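You operate a simulated robot arm through the tools that you are given. There is no shell and no other tool. Be economical: measure what you need, move in short steps, check, and stop when the job is done.

The job below is to be done with a simulated robot arm. You get a single attempt, and the scene is never put back.

## Task
Put the silver block in the metal holder and grease its top.
Fine: use the blue stick and the white pot; lay the blue pot lid on the workbench's black mat meanwhile; put stick and lid back. A coat counts when it lies all over at full strength: go over it till it gets no stronger.

Only the result counts: the job must be done as asked and must still hold three seconds after the hand-in. Knocking over, shifting, dropping, spilling or breaking anything else fails it. A push-on lid holds only when it is set on centred and level and pressed home; a screw cap is set on level and turned clockwise until tight.

## Robot
A 6-joint arm with a two-finger parallel gripper, fixed in place. Base frame: the origin is at the foot of the arm, x ahead of it, y to its left, z up; the work surface is at about z = 3. Units: mm, rad, N and s.
With the tool pointing down near the work surface it reaches from about 140 to 580 mm from the base axis. Its first joint turns from -1.152 to 1.152 rad. Payload 2.1 kg.
Tool frame: the origin (TCP) lies between the finger pads and is the grasp point; the fingertips stand 30 mm ahead of it; z points along the fingers, y is the line along which they close. The gripper opens to 94 mm. The fingers are 28 mm wide and 10 mm thick; the gripper's body (50 by 96 mm) begins 55 mm behind the TCP.
Orientation is that of the tool frame in the base frame, as a unit quaternion [w, x, y, z]. With the fingers straight down and closing along the base's y, the tool's x points along the base's -x, its y along +y and its z along -z.

## Interface
- The arm moves only by the tool play_rows. Its argument "commands" is a list of rows, each a list of 7 numbers: the gripper command, from -1 (shut) to 1 (fully open), values between in proportion, then the shift along the tool's x, y, z in units of 150 mm (1.0 is 150 mm), then the turn, a rotation vector about the tool's x, y, z in units of 90 degrees (1.0 is 90 degrees). In form: [[claw, tx, ty, tz, rx, ry, rz], ...]. A call has 1 to 8 rows; each row is the pose to reach, as a shift and turn from the pose commanded when the call began, along the tool's axes at that moment. A call with a number of a shift or a turn outside -1 to 1 is refused whole. Each row takes 0.2 s and may step no farther than 50 mm and 0.15 rad from the row before; otherwise, or with a gripper value out of range, the whole call is refused. A pose out of reach is approached as far as the arm can. The call stops where the force on the tool passes 90 N (or 10 N more than at its start, if that is more) or the arm is blocked; 0.2 s more then pass. Each finger travels about 72 mm/s and halts on what it meets, pressing with about 42 N; the grip force reading is that of the motor and also rises with nothing between the fingers. The clock runs only during rows and for 0.2 s after the last one: add rows that repeat a pose to give the fingers time. The reply holds the time, the measured pose of the TCP, the force on the tool along the base axes, the opening and the grip force, in the units named above and with some noise, with the torque about the TCP (base axes, N m) and any sound that the robot's microphone picked up.
- Cameras (640 x 400 px; columns grow to the right, rows downward): "scene" is fixed at [46.6, -358, 498]; the picture's right is [0.87, -0.49, 0.00], its down [-0.22, -0.39, -0.89] and it looks along [0.44, 0.78, -0.45] (base axes); focal length 318 px, centre (320, 200). "wrist" rides on the gripper at [76, 14, -103] in the tool frame; the picture's right is [-0.18, 0.98, 0.00], its down [-0.75, -0.14, -0.64] and it looks along [-0.63, -0.12, 0.77] (tool axes); focal length 243 px, centre (320, 200). There is no depth. A picture from a camera that has moved, and an enlarged one, comes with that camera's place and axes in the base frame and with its lens.
- get_image(camera): a new picture of that camera. No time passes.
- enlarge(camera, box): a new picture of the part [left, top, right, bottom] of that camera's present view, enlarged. No time passes.
- job_done(): hands the job in; it is judged then, once.

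Work in short steps. Places have to be worked out from the pictures, the camera data and where the tool is seen: move nearer, look again, correct. Check each grasp and each placing, and mend what went wrong. You have 120 turns and 84 pictures in all, those below and enlarged ones among them. Open the gripper and draw the arm clear of the work before you hand the job in, unless the task says otherwise; then end with one line.

The tools are called after ">>>" as name(argument=value, ...) on one line, values as JSON. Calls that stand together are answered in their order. play_rows: Moves the arm, as the interface text tells. Its arguments: {"type":"object","properties":{"commands":{"type":"array","items":{"type":"array","items":{"type":"number"}}}},"required":["commands"]} The other tools are called the same way: get_image (camera) takes a picture; enlarge (camera, box) takes an enlarged picture of a part of a camera's view; job_done () hands the job in.

At the start:

```text
clock: 0.0
ee_pos: [285.3, 139.4, 320.0]
ee_rot: [0.001, 0.0, 1.0, 0.001]
force: [-0.1, -0.2, -0.1]
torque: [-0.03, -0.03, 0.03]
grip_width: 94.0
finger_force: 0.1
```

scene: 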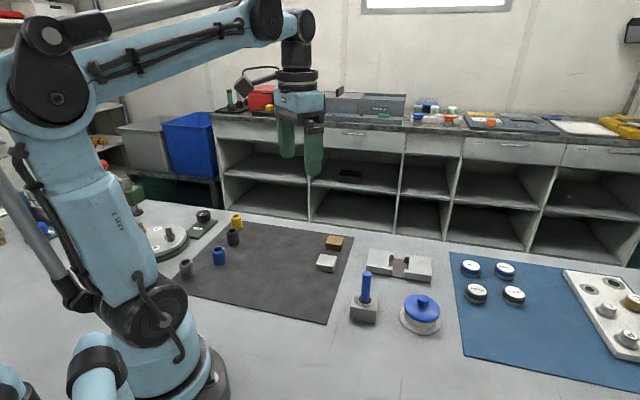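
wrist: 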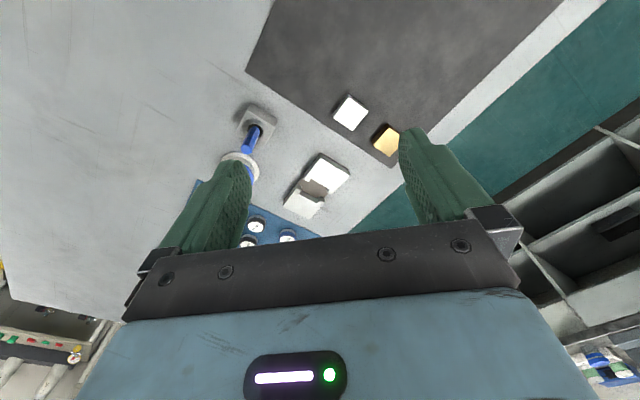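

Silver block is on the black mat, holder to its right, blue stick in a stand and blue-lidded pot in front. I look closer first.

>>> enlarge(camera="scene", box=[300, 220, 460, 340])

>>> enlarge(camera="wrist", box=[220, 80, 420, 240])

```text
3.33 times, centred on (380, 280) of scene
camera zoom: at [46.6, -358.0, 498.0], right [0.87, -0.49, 0.0], down [-0.22, -0.39, -0.89], along [0.44, 0.78, -0.45], focal length 1061 px, centre (120, -67)
```

zoom: 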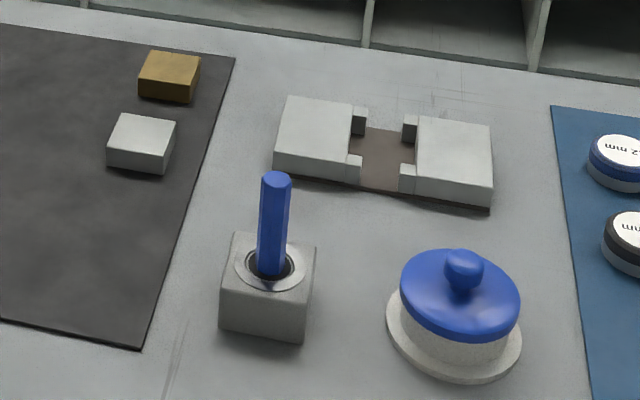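

```text
2.50 times, centred on (320, 160) of wrist
camera zoom: at [209.1, 154.3, 423.6], right [0.18, 0.98, 0.0], down [0.75, -0.14, 0.64], along [0.63, -0.12, -0.77], focal length 606 px, centre (320, 300)
```

zoom: 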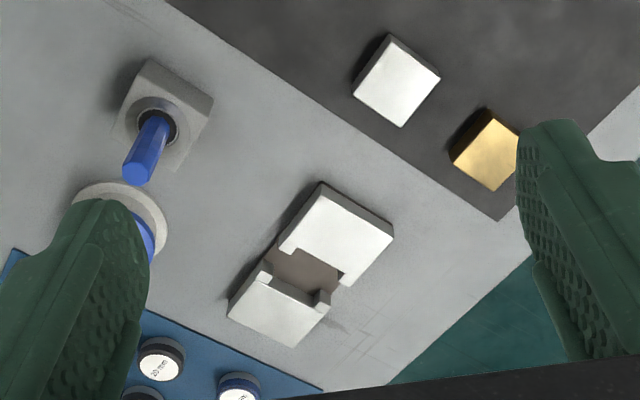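

Rough places: block (362,176), its top about z 21, turned ~45°; holder (500,80); stick stand (356,14); pot (440,-60). I lower the arm 120 mm for a sharper look.

>>> play_rows(commands=[[1, 0, 0, 0.3, 0, 0, 0], [1, 0, 0, 0.6, 0, 0, 0], [1, 0, 0, 0.8, 0, 0, 0], [1, 0, 0, 0.8, 0, 0, 0]])

>>> get_image(camera="wrist")

```text
clock: 1.0
ee_pos: [287.0, 140.1, 199.6]
ee_rot: [0.001, 0.0, 1.0, 0.001]
force: [0.7, 0.4, 0.8]
torque: [0.01, 0.03, 0.0]
grip_width: 94.0
finger_force: 0.1
```

```text
79 pictures are left
camera wrist: at [209.9, 154.3, 302.9], right [0.18, 0.98, 0.0], down [0.75, -0.14, 0.64], along [0.63, -0.12, -0.77], focal length 243 px, centre (320, 200)
```

wrist: 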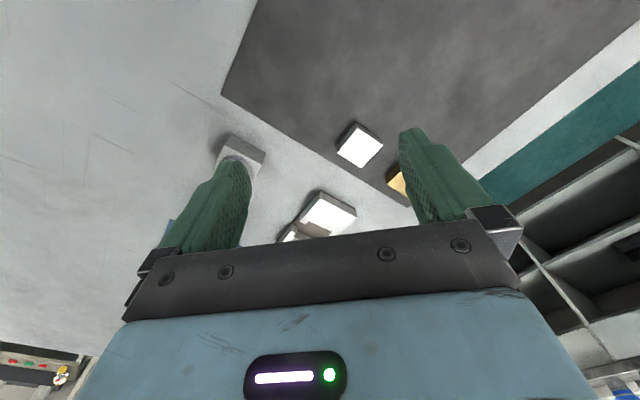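

I move forward so both block and holder come into clear view.

>>> play_rows(commands=[[1, -0.3, 0, 0, 0, 0, 0], [1, -0.5, 0, 0, 0, 0, 0], [1, -0.5, 0, 0, 0, 0, 0], [1, -0.5, 0, 0, 0, 0, 0]])

>>> enlarge(camera="wrist", box=[220, 40, 420, 240])

```text
clock: 2.0
ee_pos: [361.0, 140.0, 199.3]
ee_rot: [0.0, 0.0, 1.0, 0.001]
force: [0.8, -0.4, -1.0]
torque: [-0.03, 0.02, 0.03]
grip_width: 93.9
finger_force: 0.0
```

```text
2.00 times, centred on (320, 140) of wrist
camera zoom: at [284.9, 154.5, 303.2], right [0.18, 0.98, 0.0], down [0.75, -0.14, 0.64], along [0.63, -0.12, -0.77], focal length 485 px, centre (320, 320)
```

zoom: 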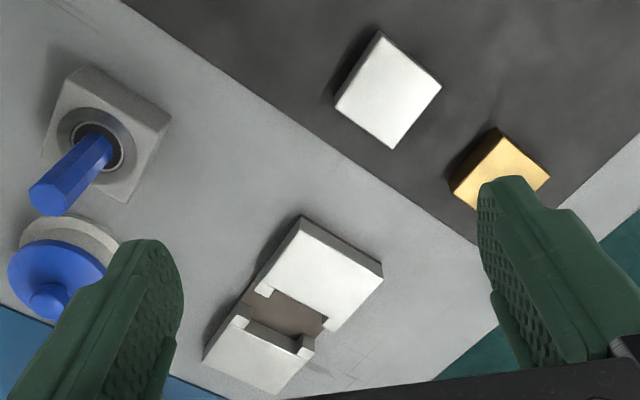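

Block centre ≈ (365,177), sides ~43×40 mm at about 43°; holder centre ≈ (505,87) with its long axis at −45°. I need heights and pocket details.

>>> enlarge(camera="scene", box=[360, 235, 440, 285])

>>> enlarge(camera="scene", box=[300, 230, 364, 270])

>>> enlarge(camera="wrist", box=[250, 140, 360, 240])

```text
8.00 times, centred on (400, 260) of scene
camera zoom: at [46.6, -358.0, 498.0], right [0.87, -0.49, 0.0], down [-0.22, -0.39, -0.89], along [0.44, 0.78, -0.45], focal length 2547 px, centre (-320, -280)
```

zoom: 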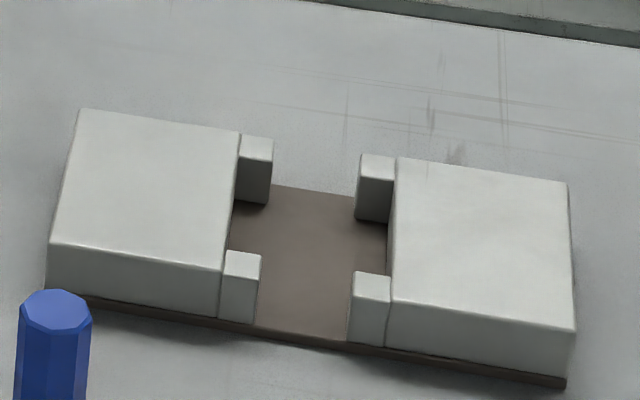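

```text
10.00 times, centred on (332, 250) of scene
camera zoom: at [46.6, -358.0, 498.0], right [0.87, -0.49, 0.0], down [-0.22, -0.39, -0.89], along [0.44, 0.78, -0.45], focal length 3183 px, centre (200, -300)
```

zoom: 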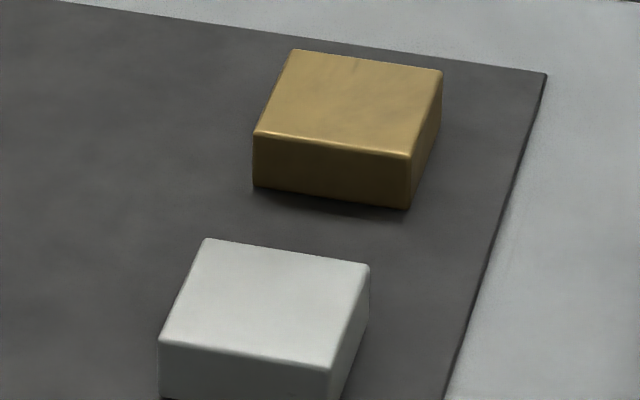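

```text
4.00 times, centred on (305, 190) of wrist
camera zoom: at [284.9, 154.5, 303.2], right [0.18, 0.98, 0.0], down [0.75, -0.14, 0.64], along [0.63, -0.12, -0.77], focal length 970 px, centre (380, 240)
```

zoom: 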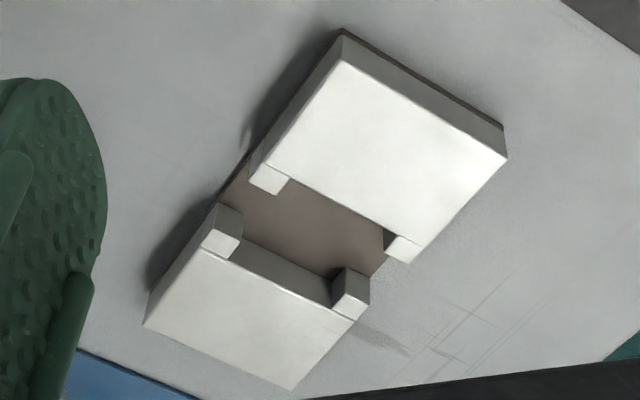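

Block looks ~15 mm tall and close to flush with the holder, so I'll grip only its top part. I go above the block turning 46° about the tool axis so the fingers close along its sides.

>>> play_rows(commands=[[0.4, 0, 0.05, 0.1, 0, 0, 0.085], [0.4, -0.01, 0.1, 0.2, 0, 0, 0.17], [0.4, -0.02, 0.15, 0.3, 0, 0, 0.255], [0.4, -0.03, 0.2, 0.4, 0, 0, 0.34], [0.4, -0.033, 0.25, 0.5, 0, 0, 0.425], [0.4, -0.033, 0.25, 0.533, 0, 0, 0.511], [0.4, -0.033, 0.25, 0.533, 0, 0, 0.511]])

>>> get_image(camera="wrist")

>>> enlarge(camera="scene", box=[296, 235, 360, 275])

```text
clock: 3.6
ee_pos: [366.6, 176.3, 120.1]
ee_rot: [0.0, 0.391, 0.92, 0.001]
force: [0.4, 0.4, -0.6]
torque: [0.01, -0.01, -0.02]
grip_width: 66.0
finger_force: 0.1
```

```text
74 pictures are left
camera wrist: at [322.9, 241.9, 223.3], right [0.84, 0.55, 0.0], down [0.42, -0.64, 0.64], along [0.35, -0.54, -0.77], focal length 243 px, centre (320, 200)
```

wrist: 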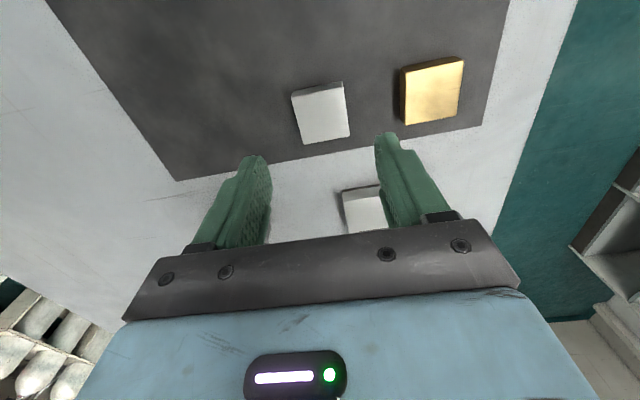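

```text
10.00 times, centred on (328, 255) of scene
camera zoom: at [46.6, -358.0, 498.0], right [0.87, -0.49, 0.0], down [-0.22, -0.39, -0.89], along [0.44, 0.78, -0.45], focal length 3183 px, centre (240, -350)
```

zoom: 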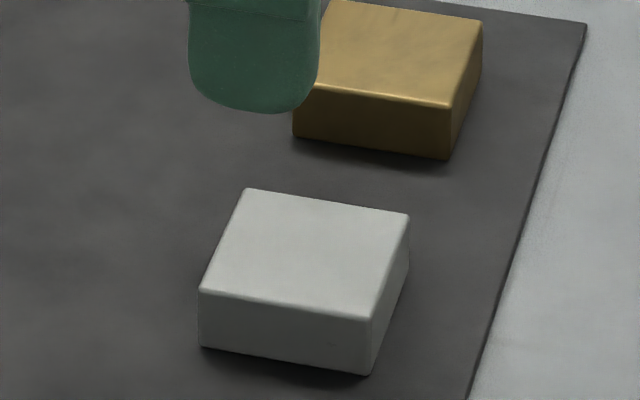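

Block is ~15 mm high, edge angle 44.5°, centre (365.5,178); fingers are well lined up. I go down so the fingertips stand about 8 mm below its top and close.

>>> play_rows(commands=[[0.4, 0, 0, 0.2, 0, 0, 0], [0.4, 0, 0, 0.4, 0, 0, 0], [0.4, 0, 0, 0.52, 0, 0, 0], [0.4, 0, 0, 0.52, 0, 0, 0], [-1, 0, 0, 0.52, 0, 0, 0], [-1, 0, 0, 0.52, 0, 0, 0], [-1, 0, 0, 0.52, 0, 0, 0]])

>>> get_image(camera="wrist")

```text
clock: 5.2
ee_pos: [366.0, 176.4, 42.9]
ee_rot: [0.001, 0.391, 0.92, 0.001]
force: [-0.3, 1.3, -0.1]
torque: [-0.02, 0.0, 0.01]
grip_width: 42.1
finger_force: 42.1
```

```text
72 pictures are left
camera wrist: at [323.0, 242.0, 146.2], right [0.83, 0.55, 0.0], down [0.42, -0.64, 0.64], along [0.35, -0.54, -0.77], focal length 243 px, centre (320, 200)
```

wrist: 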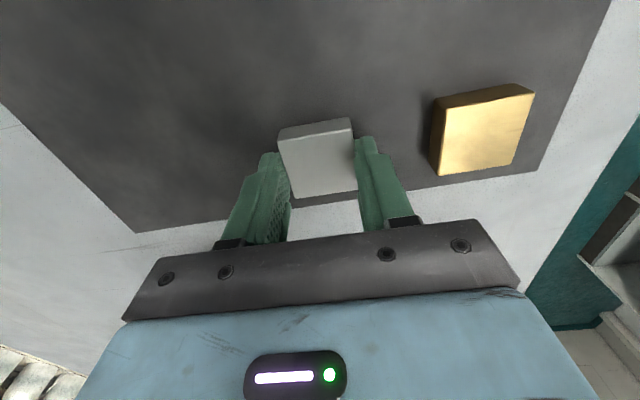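

Grip is firm at 42.1 mm. I lift 77 mm and go part of the way toward the holder for a precise look at it.

>>> play_rows(commands=[[-1, 0, 0, -0.26, 0, 0, 0], [-1, 0, 0, -0.52, 0, 0, 0], [-1, -0.2, 0.1, -0.52, 0, 0, 0], [-1, -0.4, 0.2, -0.52, 0, 0, 0], [-1, -0.5, 0.255, -0.52, 0, 0, 0], [-1, -0.5, 0.255, -0.52, 0, 0, 0]])

>>> get_image(camera="wrist")

>>> enlarge(camera="wrist", box=[240, 60, 400, 220])

```text
clock: 6.6
ee_pos: [446.0, 149.8, 120.4]
ee_rot: [0.001, 0.391, 0.921, 0.001]
force: [-0.1, 0.9, -0.3]
torque: [0.0, 0.01, -0.03]
grip_width: 42.1
finger_force: 42.3
```

```text
71 pictures are left
camera wrist: at [403.2, 214.8, 224.0], right [0.83, 0.55, 0.0], down [0.42, -0.64, 0.64], along [0.35, -0.54, -0.77], focal length 243 px, centre (320, 200)
```

wrist: 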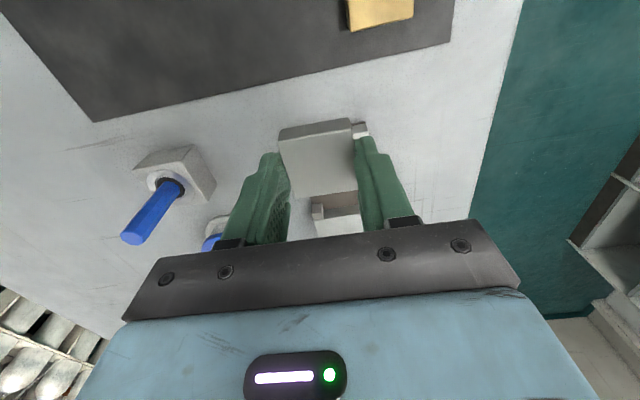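

```text
2.50 times, centred on (320, 140) of wrist
camera zoom: at [403.2, 214.8, 224.0], right [0.83, 0.55, 0.0], down [0.42, -0.64, 0.64], along [0.35, -0.54, -0.77], focal length 606 px, centre (320, 350)
```

zoom: 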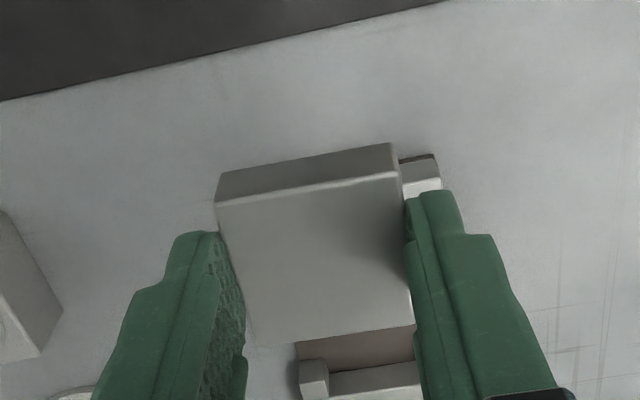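

The held block hides the holder. I go up to z 200 and just past above the holder, so that the pocket shows clear above the block in the wrist picture.

>>> play_rows(commands=[[-1, 0, 0, -0.3, 0, 0, 0], [-1, -0.2, 0, -0.5, 0, 0, 0], [-1, -0.45, 0, -0.533, 0, 0, 0], [-1, -0.655, 0.007, -0.533, 0, 0, 0], [-1, -0.655, 0.007, -0.533, 0, 0, 0], [-1, -0.655, 0.007, -0.533, 0, 0, 0]])

>>> get_image(camera="wrist")

>>> enlarge(camera="wrist", box=[260, 20, 400, 120])

```text
clock: 8.0
ee_pos: [514.5, 79.6, 198.9]
ee_rot: [0.001, 0.391, 0.92, 0.001]
force: [0.0, 0.7, -0.7]
torque: [0.02, 0.02, 0.0]
grip_width: 42.0
finger_force: 41.9
```

```text
69 pictures are left
camera wrist: at [471.9, 145.3, 303.2], right [0.83, 0.55, 0.0], down [0.42, -0.64, 0.64], along [0.35, -0.54, -0.77], focal length 243 px, centre (320, 200)
```

wrist: 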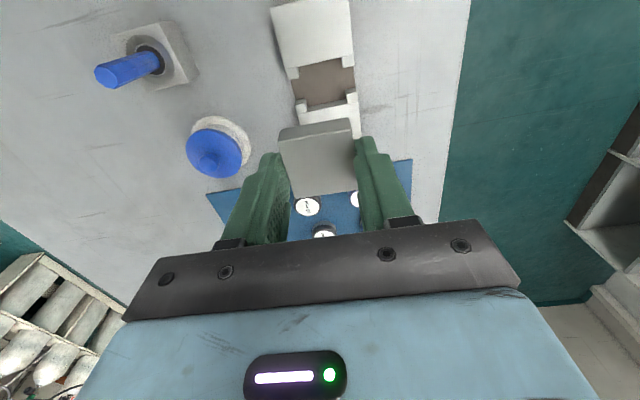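

```text
4.00 times, centred on (330, 70) of wrist
camera zoom: at [471.9, 145.3, 303.2], right [0.83, 0.55, 0.0], down [0.42, -0.64, 0.64], along [0.35, -0.54, -0.77], focal length 970 px, centre (280, 720)
```

zoom: 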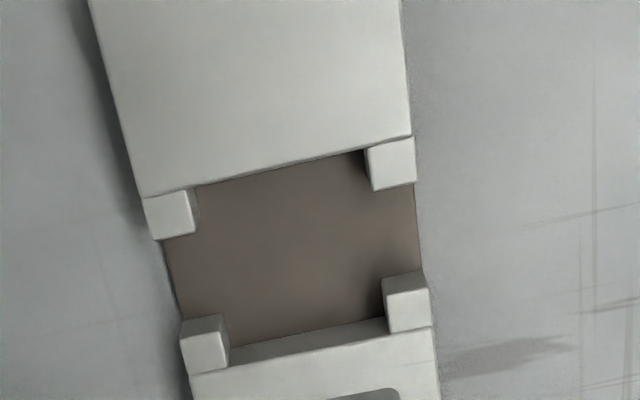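

Pocket centre comes to (515.7,85.6), 48×46 mm, at 45°; held block sits ~2 mm ahead of the TCP along the holder axis. I lower over it, stopping about 5 mm above the holder to check.

>>> play_rows(commands=[[-1, 0.0365, 0.039, 0.2, 0, 0, -0.012], [-1, 0.0365, 0.039, 0.45, 0, 0, -0.012], [-1, 0.0365, 0.039, 0.7, 0, 0, -0.012], [-1, 0.0365, 0.039, 0.88, 0, 0, -0.012], [-1, 0.0365, 0.039, 0.88, 0, 0, -0.012]])

>>> enlarge(camera="scene", box=[360, 230, 440, 280])

>>> enlarge(camera="wrist", box=[240, 60, 400, 220])

```text
clock: 9.2
ee_pos: [515.8, 87.0, 68.6]
ee_rot: [0.0, 0.382, 0.924, 0.001]
force: [-0.2, 1.1, -0.5]
torque: [0.0, -0.01, -0.02]
grip_width: 41.8
finger_force: 41.9
```

```text
8.00 times, centred on (400, 255) of scene
camera zoom: at [46.6, -358.0, 498.0], right [0.87, -0.49, 0.0], down [-0.22, -0.39, -0.89], along [0.44, 0.78, -0.45], focal length 2547 px, centre (-320, -240)
```

zoom: 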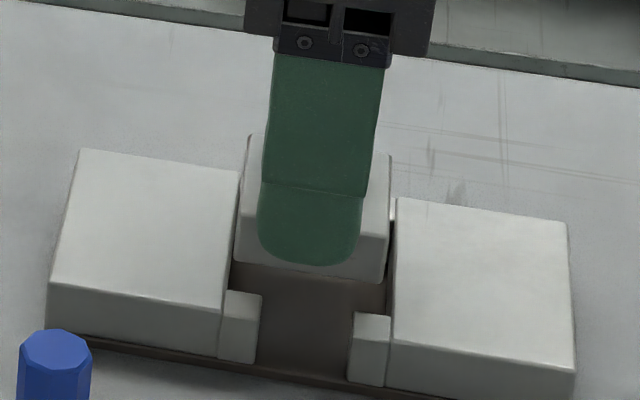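

```text
2.50 times, centred on (320, 140) of wrist
camera zoom: at [471.0, 152.2, 171.0], right [0.82, 0.57, 0.0], down [0.43, -0.63, 0.64], along [0.36, -0.53, -0.77], focal length 606 px, centre (320, 350)
```

zoom: 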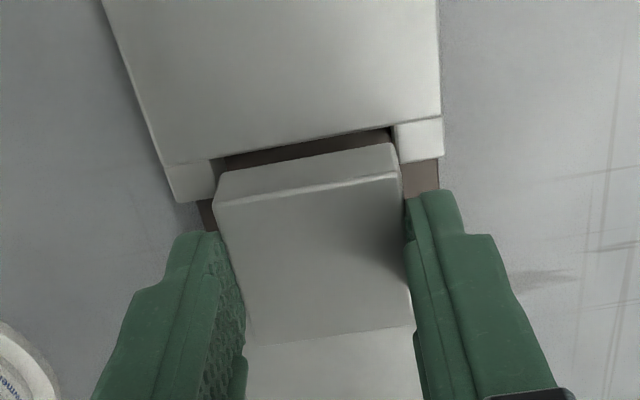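

Scene and wrist views agree that the block is centred within about 1–2 mm; it needs ~1.4 mm more along the holder axis. I shift and lower it so it enters the pocket while the fingertips stay just above the holder.

>>> play_rows(commands=[[-1, -0.0093, 0, 0.03, 0, 0, 0], [-1, -0.0093, 0, 0.06, 0, 0, 0], [-1, -0.0093, 0, 0.08, 0, 0, 0], [-1, -0.0093, 0, 0.1, 0, 0, 0], [-1, -0.0093, 0, 0.1, 0, 0, 0]])

>>> enlarge(camera="scene", box=[360, 230, 440, 280])

>>> enlarge(camera="wrist", box=[260, 80, 380, 180])

```text
clock: 10.4
ee_pos: [515.5, 87.0, 53.7]
ee_rot: [0.001, 0.382, 0.924, 0.001]
force: [-0.4, 0.0, -0.5]
torque: [0.04, 0.0, -0.02]
grip_width: 42.3
finger_force: 41.5
```

```text
8.00 times, centred on (400, 255) of scene
camera zoom: at [46.6, -358.0, 498.0], right [0.87, -0.49, 0.0], down [-0.22, -0.39, -0.89], along [0.44, 0.78, -0.45], focal length 2547 px, centre (-320, -240)
```

zoom: 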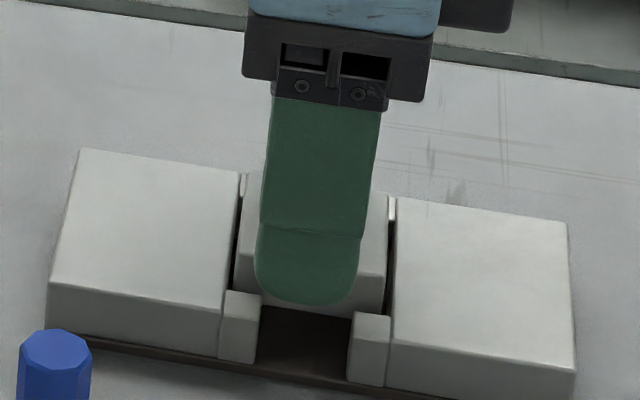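

```text
4.00 times, centred on (320, 130) of wrist
camera zoom: at [471.7, 151.7, 156.7], right [0.82, 0.57, 0.0], down [0.43, -0.63, 0.64], along [0.36, -0.53, -0.77], focal length 970 px, centre (320, 480)
```

zoom: 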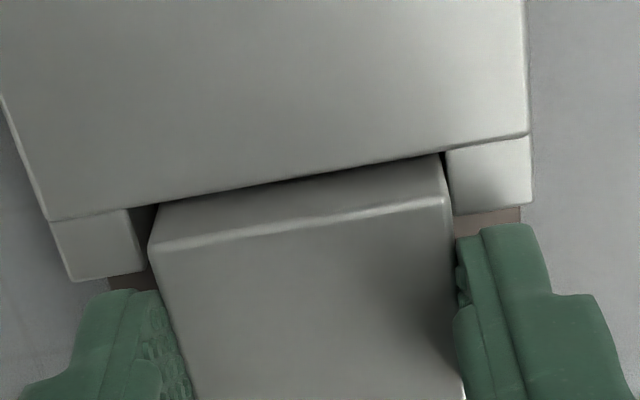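

The block is in between all four posts with clearances on each side. I lower 2 mm more and open gently to let it settle in.

>>> play_rows(commands=[[-1, 0, 0, 0.007, 0, 0, 0], [-1, 0, 0, 0.013, 0, 0, 0], [-1, 0, 0, 0.013, 0, 0, 0], [0.1, 0, 0, 0.013, 0, 0, 0], [0.1, 0, 0, 0.013, 0, 0, 0], [0.1, 0, 0, -0.1, 0, 0, 0], [0.1, 0, 0, -0.3, 0, 0, 0], [0.1, 0, 0, -0.4, 0, 0, 0]])

>>> enlarge(camera="scene", box=[360, 230, 440, 280])

>>> enlarge(camera="wrist", box=[220, 40, 420, 240])

```text
clock: 12.2
ee_pos: [515.2, 86.8, 113.4]
ee_rot: [0.0, 0.382, 0.924, 0.001]
force: [-0.2, -0.4, -0.6]
torque: [0.0, 0.01, -0.02]
grip_width: 51.6
finger_force: 0.0
```

```text
8.00 times, centred on (400, 255) of scene
camera zoom: at [46.6, -358.0, 498.0], right [0.87, -0.49, 0.0], down [-0.22, -0.39, -0.89], along [0.44, 0.78, -0.45], focal length 2547 px, centre (-320, -240)
```

zoom: 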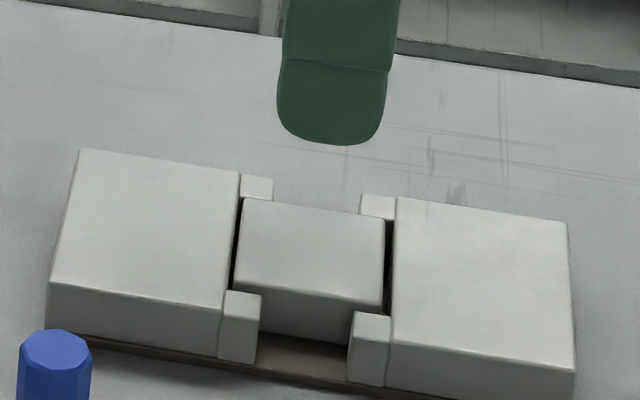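

```text
2.00 times, centred on (320, 140) of wrist
camera zoom: at [471.6, 150.9, 216.8], right [0.82, 0.57, 0.0], down [0.43, -0.63, 0.64], along [0.36, -0.53, -0.77], focal length 485 px, centre (320, 320)
```

zoom: 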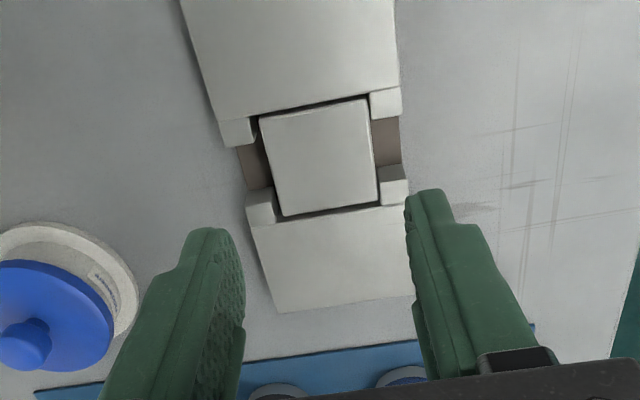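

Block sits flat in the holder. Next I back up to z 200 and view the pot and stick from the wrist.

>>> play_rows(commands=[[0.1, 0, 0, -0.3, 0, 0, 0], [0.1, 0.1, -0.2, -0.5, 0, 0, 0], [0.1, 0.25, -0.4, -0.58, 0, 0, 0], [0.1, 0.4, -0.6, -0.58, 0, 0, 0], [0.1, 0.55, -0.78, -0.58, 0, 0, 0], [0.1, 0.623, -0.876, -0.58, 0, 0, 0], [0.1, 0.623, -0.876, -0.58, 0, 0, 0]])

>>> get_image(camera="wrist")

>>> enlarge(camera="scene", box=[340, 260, 460, 340])

```text
clock: 13.8
ee_pos: [354.9, 58.9, 200.4]
ee_rot: [0.001, 0.382, 0.924, 0.0]
force: [0.7, 0.0, -0.1]
torque: [0.0, 0.03, 0.0]
grip_width: 51.5
finger_force: 0.0
```

```text
61 pictures are left
camera wrist: at [311.8, 123.8, 303.4], right [0.82, 0.57, 0.0], down [0.43, -0.63, 0.64], along [0.36, -0.53, -0.77], focal length 243 px, centre (320, 200)
```

wrist: 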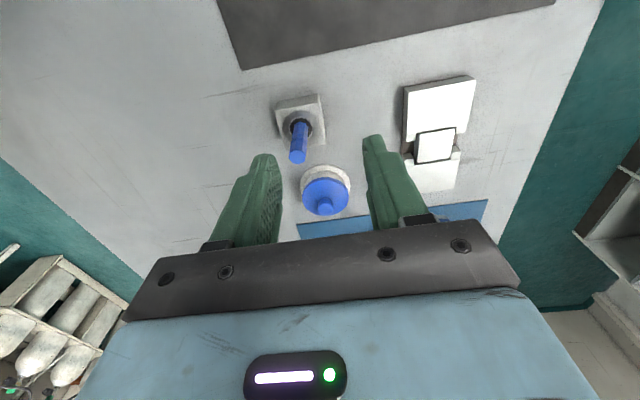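

```text
5.00 times, centred on (400, 300) of scene
camera zoom: at [46.6, -358.0, 498.0], right [0.87, -0.49, 0.0], down [-0.22, -0.39, -0.89], along [0.44, 0.78, -0.45], focal length 1592 px, centre (-80, -300)
```

zoom: 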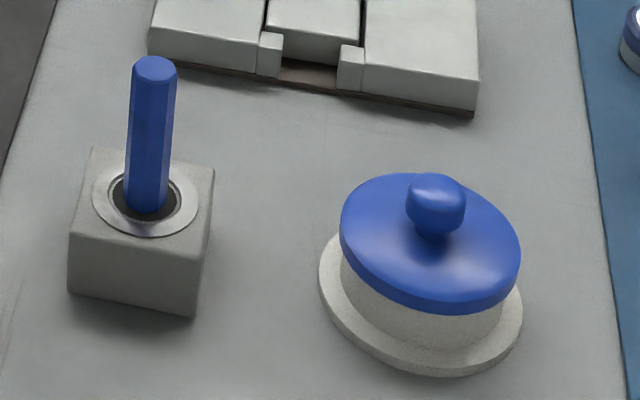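

Pot near (440,−57). I enlarge the wrist view for the knob, lid and stick.

>>> enlarge(camera="wrist", box=[260, 80, 380, 230])

```text
2.67 times, centred on (320, 155) of wrist
camera zoom: at [311.8, 123.8, 303.4], right [0.82, 0.57, 0.0], down [0.43, -0.63, 0.64], along [0.36, -0.53, -0.77], focal length 647 px, centre (320, 320)
```

zoom: 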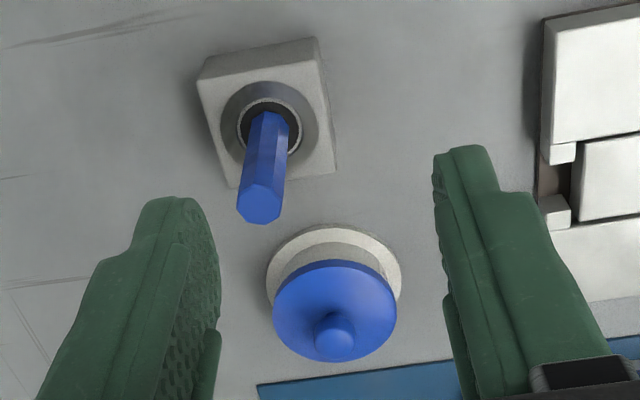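

Pot axis ≈ (442,−50), lid plane z≈36, knob about 20 mm wide with top at z≈56; stick top z≈105 at (359,18). I move over the knob at z 120 and look.

>>> play_rows(commands=[[0.1, -0.2, -0.02, 0, 0, 0, 0], [0.1, -0.45, -0.05, 0, 0, 0, 0], [0.1, -0.7, -0.08, 0, 0, 0, 0], [0.1, -0.924, -0.104, 0.15, 0, 0, 0], [0.1, -0.924, -0.104, 0.4, 0, 0, 0], [0.1, -0.924, -0.104, 0.535, 0, 0, 0], [0.1, -0.924, -0.104, 0.535, 0, 0, 0]])

>>> enlarge(camera="wrist", box=[240, 60, 400, 240])

>>> enlarge(camera="scene", box=[360, 260, 480, 340])

```text
clock: 15.4
ee_pos: [443.5, -48.1, 118.6]
ee_rot: [0.0, 0.382, 0.924, 0.001]
force: [0.3, -0.1, -0.4]
torque: [-0.02, -0.01, -0.01]
grip_width: 51.4
finger_force: 0.1
```

```text
2.22 times, centred on (320, 150) of wrist
camera zoom: at [399.4, 14.7, 222.3], right [0.82, 0.57, 0.0], down [0.43, -0.63, 0.64], along [0.36, -0.53, -0.77], focal length 539 px, centre (320, 311)
```

zoom: 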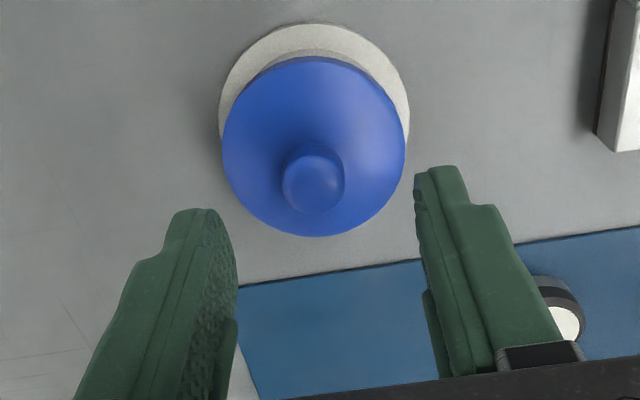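

```text
5.00 times, centred on (420, 300) of scene
camera zoom: at [46.6, -358.0, 498.0], right [0.87, -0.49, 0.0], down [-0.22, -0.39, -0.89], along [0.44, 0.78, -0.45], focal length 1592 px, centre (-180, -300)
```

zoom: 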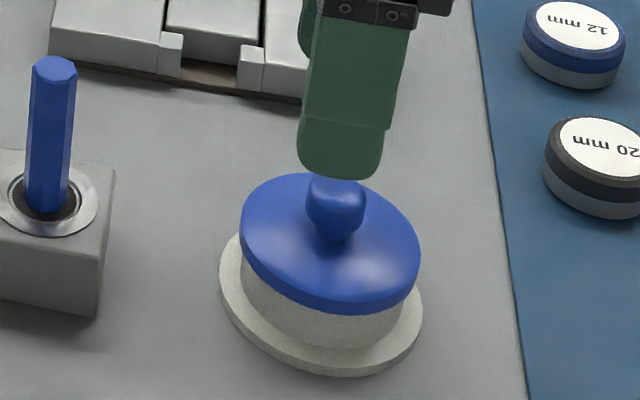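

Refined pot axis ≈ (442,−51). I correct 3 mm, lower so the fingertips are at z≈46 beside the knob, and close.

>>> play_rows(commands=[[0.1, -0.0066, -0.021, 0.1, 0, 0, 0], [0.1, -0.0066, -0.021, 0.2, 0, 0, 0], [0.1, -0.0066, -0.021, 0.285, 0, 0, 0], [0.1, -0.0066, -0.021, 0.285, 0, 0, 0], [-1, -0.0066, -0.021, 0.285, 0, 0, 0], [-1, -0.0066, -0.021, 0.285, 0, 0, 0], [-1, -0.0066, -0.021, 0.285, 0, 0, 0]])

>>> enlarge(camera="scene", box=[360, 260, 480, 340])

>>> enlarge(camera="wrist", box=[240, 60, 400, 240])

```text
clock: 17.0
ee_pos: [442.1, -53.1, 77.7]
ee_rot: [0.001, 0.381, 0.925, 0.001]
force: [0.2, 0.4, 0.2]
torque: [0.03, 0.01, 0.02]
grip_width: 19.0
finger_force: 41.7
```

```text
5.00 times, centred on (420, 300) of scene
camera zoom: at [46.6, -358.0, 498.0], right [0.87, -0.49, 0.0], down [-0.22, -0.39, -0.89], along [0.44, 0.78, -0.45], focal length 1592 px, centre (-180, -300)
```

zoom: 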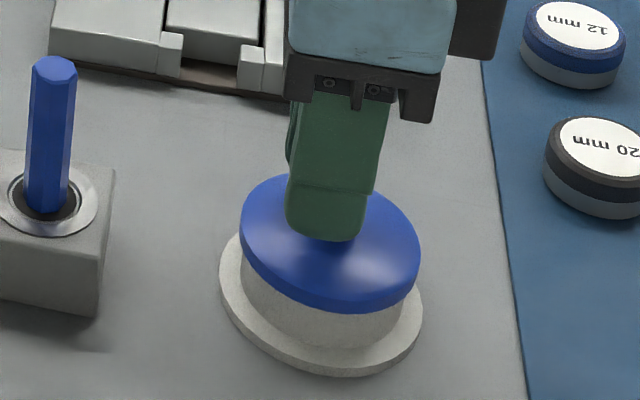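

```text
2.22 times, centred on (320, 150) of wrist
camera zoom: at [397.7, 11.9, 180.4], right [0.82, 0.57, 0.0], down [0.43, -0.63, 0.64], along [0.36, -0.53, -0.77], focal length 539 px, centre (320, 311)
```

zoom: 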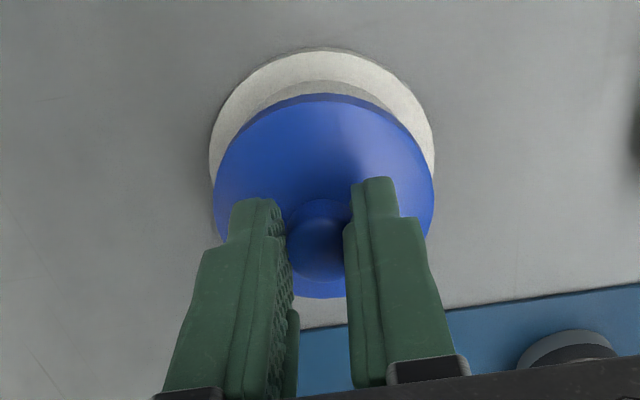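

Knob gripped at 19 mm. I pull straight up in small steps, watching the force.

>>> play_rows(commands=[[-1, 0, 0, -0.02, 0, 0, 0], [-1, 0, 0, -0.05, 0, 0, 0], [-1, 0, 0, -0.1, 0, 0, 0], [-1, 0, 0, -0.2, 0, 0, 0], [-1, 0, 0, -0.2, 0, 0, 0]])

>>> enlarge(camera="scene", box=[360, 240, 480, 340])

```text
clock: 18.2
ee_pos: [442.8, -51.1, 108.4]
ee_rot: [0.0, 0.381, 0.924, 0.0]
force: [-0.1, -0.1, 0.1]
torque: [-0.02, 0.01, -0.02]
grip_width: 18.9
finger_force: 42.4
```

```text
4.00 times, centred on (420, 290) of scene
camera zoom: at [46.6, -358.0, 498.0], right [0.87, -0.49, 0.0], down [-0.22, -0.39, -0.89], along [0.44, 0.78, -0.45], focal length 1273 px, centre (-80, -160)
```

zoom: 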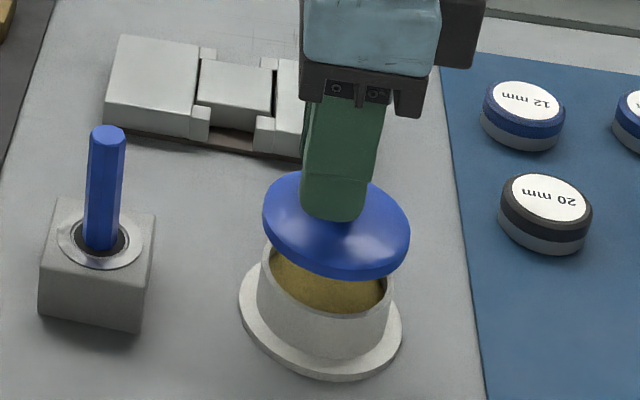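

Lid is off cleanly; grease visible in the pot. I raise it to z 200 and carry it toward the free place on the black mat at about (350,192).

>>> play_rows(commands=[[-1, 0, 0, -0.3, 0, 0, 0], [-1, 0, 0, -0.6, 0, 0, 0], [-1, 0.2, 0.1, -0.61, 0, 0, 0], [-1, 0.4, 0.2, -0.61, 0, 0, 0], [-1, 0.6, 0.3, -0.61, 0, 0, 0], [-1, 0.8, 0.4, -0.61, 0, 0, 0], [-1, 0.95, 0.5, -0.61, 0, 0, 0]])

>>> play_rows(commands=[[-1, 0.2, 0.07, 0, 0, 0, 0], [-1, 0.4, 0.14, 0, 0, 0, 0], [-1, 0.63, 0.21, 0, 0, 0, 0], [-1, 0.63, 0.21, 0, 0, 0, 0]])

>>> get_image(camera="wrist")

```text
clock: 19.8
ee_pos: [394.4, 102.3, 200.2]
ee_rot: [0.001, 0.382, 0.924, 0.001]
force: [-0.2, -0.4, -0.3]
torque: [0.03, 0.0, 0.02]
grip_width: 18.5
finger_force: 42.2
```

```text
clock: 20.8
ee_pos: [348.2, 190.9, 199.5]
ee_rot: [0.0, 0.382, 0.924, 0.001]
force: [0.1, -0.4, -0.4]
torque: [0.03, 0.01, 0.0]
grip_width: 19.2
finger_force: 42.3
```

```text
53 pictures are left
camera wrist: at [305.4, 255.7, 302.3], right [0.82, 0.57, 0.0], down [0.43, -0.63, 0.64], along [0.36, -0.53, -0.77], focal length 243 px, centre (320, 200)
```

wrist: 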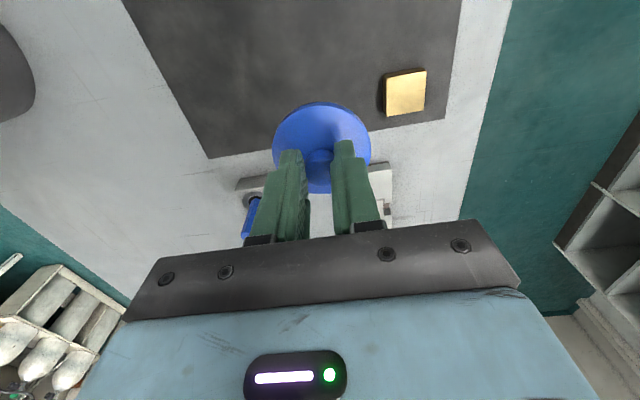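

Mat place is free: 66 mm from the mat edge and well off the gold block. I lower to z 60 first.

>>> play_rows(commands=[[-1, 0, 0, 0.3, 0, 0, 0], [-1, 0, 0, 0.6, 0, 0, 0], [-1, 0, 0, 0.85, 0, 0, 0], [-1, 0, 0, 0.93, 0, 0, 0], [-1, 0, 0, 0.93, 0, 0, 0]])

>>> enlarge(camera="scene", box=[260, 210, 380, 290])

```text
clock: 22.0
ee_pos: [348.4, 191.0, 59.0]
ee_rot: [0.001, 0.382, 0.924, 0.002]
force: [0.1, 0.5, -0.4]
torque: [0.01, 0.02, 0.02]
grip_width: 18.7
finger_force: 42.7
```

```text
5.00 times, centred on (320, 250) of scene
camera zoom: at [46.6, -358.0, 498.0], right [0.87, -0.49, 0.0], down [-0.22, -0.39, -0.89], along [0.44, 0.78, -0.45], focal length 1592 px, centre (320, -50)
```

zoom: 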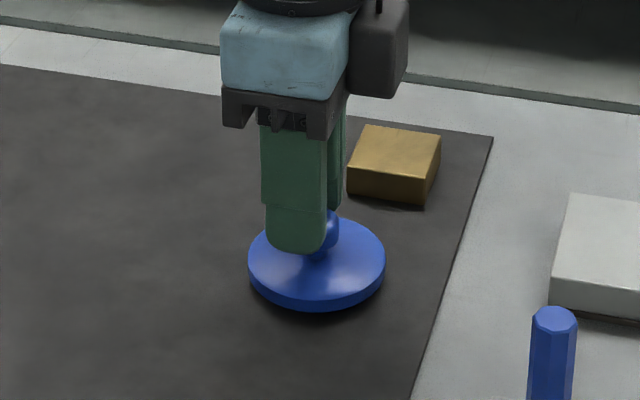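

The lid hovers about 10 mm above the mat. I lower in 1.5–2 mm steps until contact shows.

>>> play_rows(commands=[[-1, 0, 0, 0.015, 0, 0, 0], [-1, 0, 0, 0.03, 0, 0, 0], [-1, 0, 0, 0.04, 0, 0, 0], [-1, 0, 0, 0.047, 0, 0, 0]])

>>> enlarge(camera="scene", box=[260, 210, 380, 290])

```text
clock: 23.0
ee_pos: [350.0, 191.7, 53.2]
ee_rot: [0.001, 0.382, 0.924, 0.002]
force: [1.7, 4.1, 34.9]
torque: [-0.18, -0.06, 0.02]
grip_width: 19.3
finger_force: 41.8
```

```text
5.00 times, centred on (320, 250) of scene
camera zoom: at [46.5, -358.1, 498.0], right [0.87, -0.49, 0.0], down [-0.22, -0.39, -0.89], along [0.44, 0.78, -0.45], focal length 1592 px, centre (320, -50)
```

zoom: 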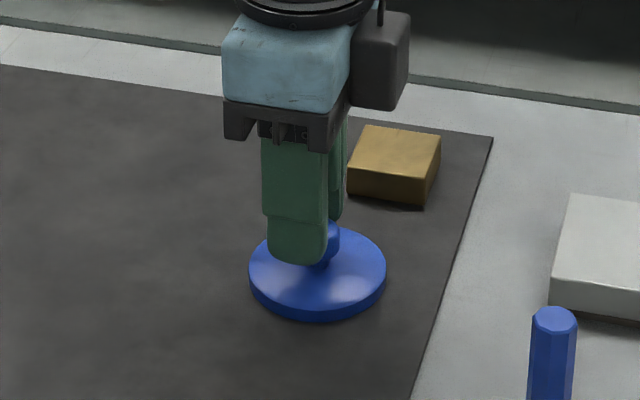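

Contact (35 N): the lid rests on the mat with TCP z ≈ 53. I ease off slightly, open and rise.

>>> play_rows(commands=[[-1, 0, 0, -0.006, 0, 0, 0], [0.0, 0, 0, -0.006, 0, 0, 0], [0.0, 0, 0, -0.006, 0, 0, 0], [0.0, 0, 0, -0.006, 0, 0, 0], [0.0, 0, 0, -0.1, 0, 0, 0], [0.0, 0, 0, -0.4, 0, 0, 0], [0.0, 0, 0, -0.7, 0, 0, 0], [0.0, 0, 0, -0.98, 0, 0, 0]])

>>> get_image(camera="wrist")

```text
clock: 24.8
ee_pos: [348.3, 191.2, 200.0]
ee_rot: [0.0, 0.382, 0.924, 0.001]
force: [-0.2, -0.3, -0.7]
torque: [0.02, -0.02, -0.03]
grip_width: 47.1
finger_force: 0.0
```

```text
50 pictures are left
camera wrist: at [305.0, 254.4, 303.4], right [0.82, 0.57, 0.0], down [0.43, -0.63, 0.64], along [0.36, -0.53, -0.77], focal length 243 px, centre (320, 200)
```

wrist: 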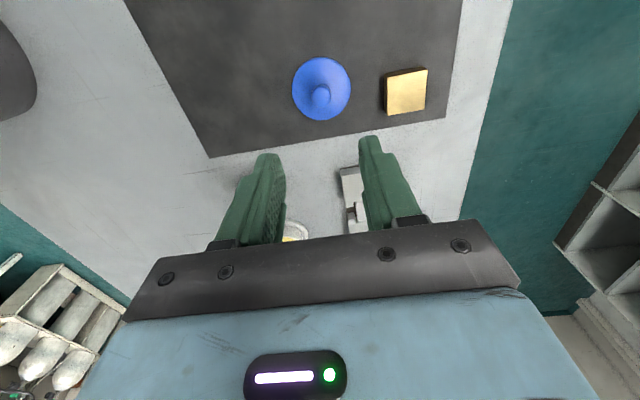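

Lid lies flat on the mat. Now I move to look at the stick from z 200.

>>> play_rows(commands=[[0.0, -0.07, -0.2, 0, 0, 0, 0], [0.0, -0.15, -0.45, 0, 0, 0, 0], [0.0, -0.277, -0.655, 0, 0, 0, 0], [0.0, -0.277, -0.655, 0, 0, 0, 0]])

>>> enlarge(camera="wrist", box=[240, 60, 400, 240])

>>> enlarge(camera="scene", box=[340, 260, 400, 330])

```text
clock: 25.8
ee_pos: [310.6, 92.2, 197.4]
ee_rot: [0.001, 0.382, 0.924, 0.001]
force: [-0.6, 0.1, -1.0]
torque: [0.0, -0.04, 0.01]
grip_width: 47.0
finger_force: 0.0
```

```text
2.22 times, centred on (320, 150) of wrist
camera zoom: at [265.8, 155.7, 302.1], right [0.82, 0.57, 0.0], down [0.43, -0.63, 0.64], along [0.36, -0.53, -0.77], focal length 539 px, centre (320, 311)
```

zoom: 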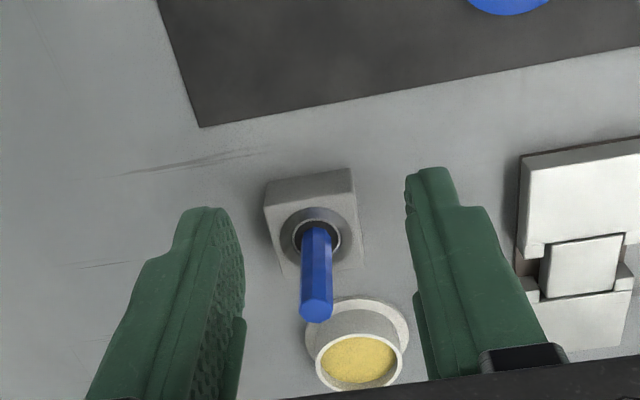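

```text
5.71 times, centred on (370, 295) of scene
camera zoom: at [46.6, -358.0, 498.0], right [0.87, -0.49, 0.0], down [-0.22, -0.39, -0.89], along [0.44, 0.78, -0.45], focal length 1819 px, centre (34, -343)
```

zoom: 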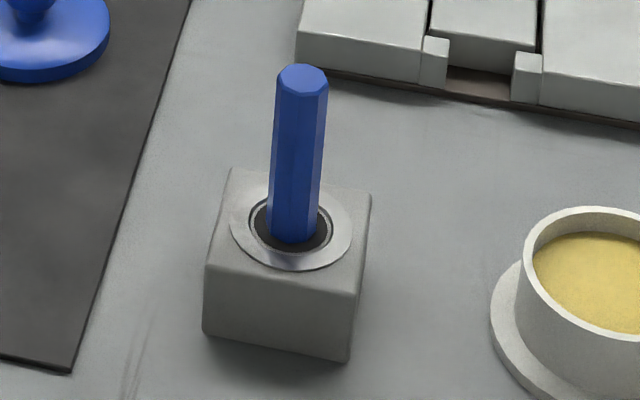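

Stick axis ≈ (359.5,17.5), ~15 mm thick, top z≈100. I move above it at z 150 and check the centring.

>>> play_rows(commands=[[0.0, -0.2, -0.04, 0, 0, 0, 0], [0.0, -0.4, -0.08, 0, 0, 0, 0], [0.0, -0.585, -0.119, 0.1, 0, 0, 0], [0.0, -0.585, -0.119, 0.31, 0, 0, 0], [0.0, -0.585, -0.119, 0.31, 0, 0, 0]])

>>> enlarge(camera="wrist", box=[240, 60, 400, 240])

```text
clock: 27.0
ee_pos: [359.4, 17.4, 151.2]
ee_rot: [0.0, 0.381, 0.924, 0.001]
force: [0.3, 0.1, -0.1]
torque: [0.05, -0.03, -0.04]
grip_width: 47.1
finger_force: 0.1
```

```text
2.22 times, centred on (320, 150) of wrist
camera zoom: at [315.8, 80.8, 255.2], right [0.82, 0.57, 0.0], down [0.43, -0.63, 0.64], along [0.36, -0.53, -0.77], focal length 539 px, centre (320, 311)
```

zoom: 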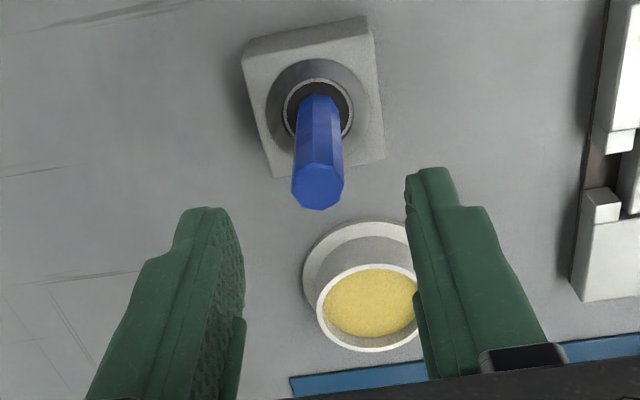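

Centred well. I go down to TCP z 90 and close on the stick.

>>> play_rows(commands=[[0.0, 0, 0, 0.15, 0, 0, 0], [0.0, 0, 0, 0.3, 0, 0, 0], [0.0, 0, 0, 0.405, 0, 0, 0], [0.0, 0, 0, 0.405, 0, 0, 0], [-1, 0, 0, 0.405, 0, 0, 0], [-1, 0, 0, 0.405, 0, 0, 0], [-1, 0, 0, 0.405, 0, 0, 0]])

>>> enlarge(camera="scene", box=[330, 230, 410, 330])

```text
clock: 28.6
ee_pos: [360.3, 18.3, 92.3]
ee_rot: [0.0, 0.382, 0.924, 0.001]
force: [0.2, 0.7, 0.0]
torque: [-0.02, 0.0, -0.01]
grip_width: 15.3
finger_force: 42.3
```

```text
4.00 times, centred on (370, 280) of scene
camera zoom: at [46.6, -358.0, 498.0], right [0.87, -0.49, 0.0], down [-0.22, -0.39, -0.89], along [0.44, 0.78, -0.45], focal length 1273 px, centre (120, -120)
```

zoom: 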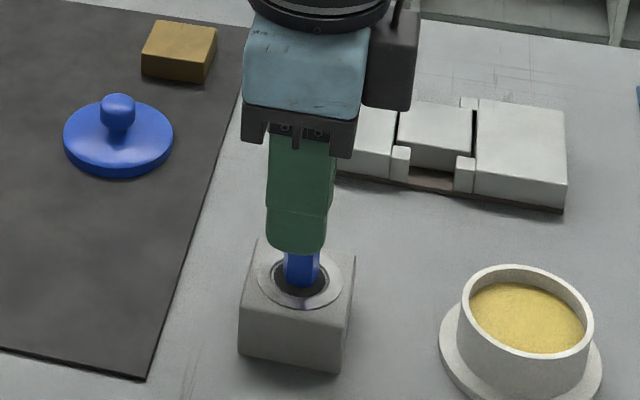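

Stick gripped (15.3 mm). I draw it straight up.

>>> play_rows(commands=[[-1, 0, 0, -0.1, 0, 0, 0], [-1, 0, 0, -0.3, 0, 0, 0], [-1, 0, 0, -0.5, 0, 0, 0], [-1, 0, 0, -0.7, 0, 0, 0], [-1, 0, 0, -0.7, 0, 0, 0]])

>>> enlarge(camera="scene", box=[330, 200, 450, 330])

>>> enlarge(camera="wrist", box=[240, 60, 400, 240])

```text
clock: 29.8
ee_pos: [360.1, 17.3, 198.3]
ee_rot: [0.001, 0.382, 0.924, 0.001]
force: [0.8, 0.0, 0.3]
torque: [-0.02, -0.01, 0.02]
grip_width: 15.4
finger_force: 42.0
```

```text
3.08 times, centred on (390, 265) of scene
camera zoom: at [46.6, -358.0, 498.0], right [0.87, -0.49, 0.0], down [-0.22, -0.39, -0.89], along [0.44, 0.78, -0.45], focal length 980 px, centre (105, 0)
```

zoom: 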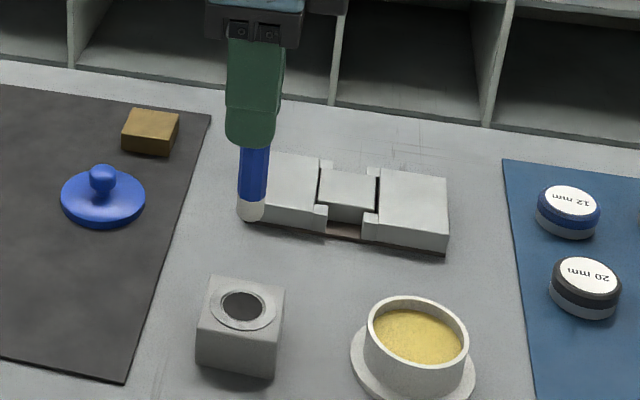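

```text
2.22 times, centred on (320, 150) of wrist
camera zoom: at [315.6, 82.0, 300.7], right [0.82, 0.57, 0.0], down [0.43, -0.63, 0.64], along [0.36, -0.53, -0.77], focal length 539 px, centre (320, 311)
```

zoom: 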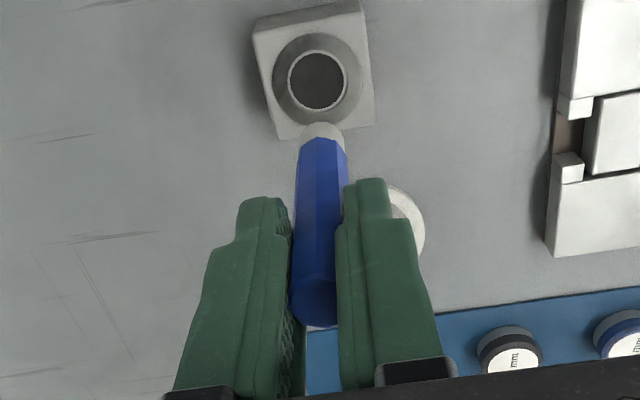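

The stick has a white felt tip, ending ≈ 81 mm below the TCP. I carry it above the pot axis (442,−51) and stop with the tip just above the rim.

>>> play_rows(commands=[[-1, -0.25, 0.02, 0, 0, 0, 0], [-1, -0.5, 0.04, 0, 0, 0, 0], [-1, -0.708, 0.064, 0, 0, 0, 0], [-1, -0.708, 0.064, 0.25, 0, 0, 0], [-1, -0.708, 0.064, 0.46, 0, 0, 0], [-1, -0.708, 0.064, 0.46, 0, 0, 0]])

>>> enlarge(camera="scene", box=[370, 230, 470, 340])

>>> enlarge(camera="wrist", box=[240, 60, 400, 240])

```text
clock: 31.2
ee_pos: [442.2, -50.0, 127.3]
ee_rot: [0.0, 0.382, 0.924, 0.001]
force: [0.3, 0.1, 0.2]
torque: [-0.02, -0.01, 0.03]
grip_width: 15.4
finger_force: 41.8
```

```text
3.64 times, centred on (420, 285) of scene
camera zoom: at [46.6, -358.0, 498.0], right [0.87, -0.49, 0.0], down [-0.22, -0.39, -0.89], along [0.44, 0.78, -0.45], focal length 1158 px, centre (-44, -109)
```

zoom: 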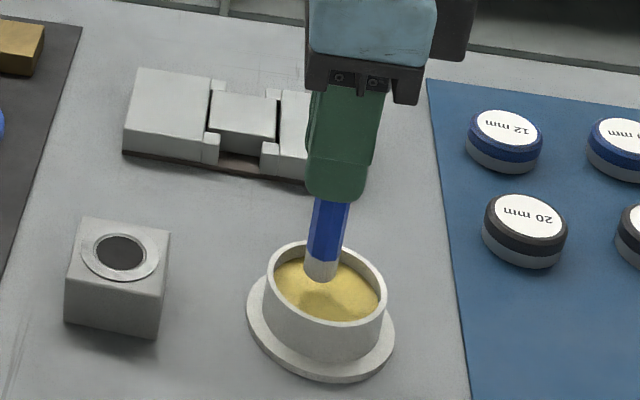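

```text
2.22 times, centred on (320, 150) of wrist
camera zoom: at [398.3, 14.4, 231.3], right [0.82, 0.57, 0.0], down [0.43, -0.63, 0.64], along [0.36, -0.53, -0.77], focal length 539 px, centre (320, 311)
```

zoom: 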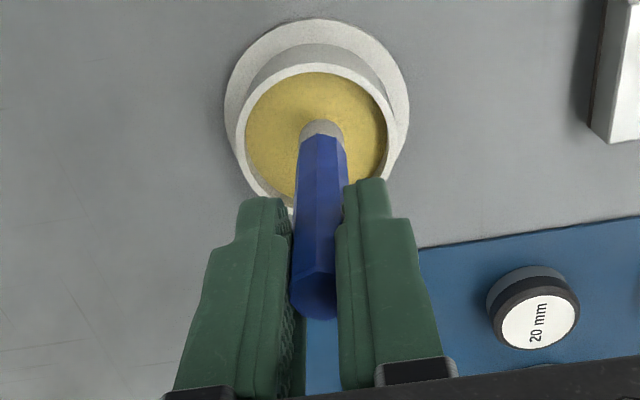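

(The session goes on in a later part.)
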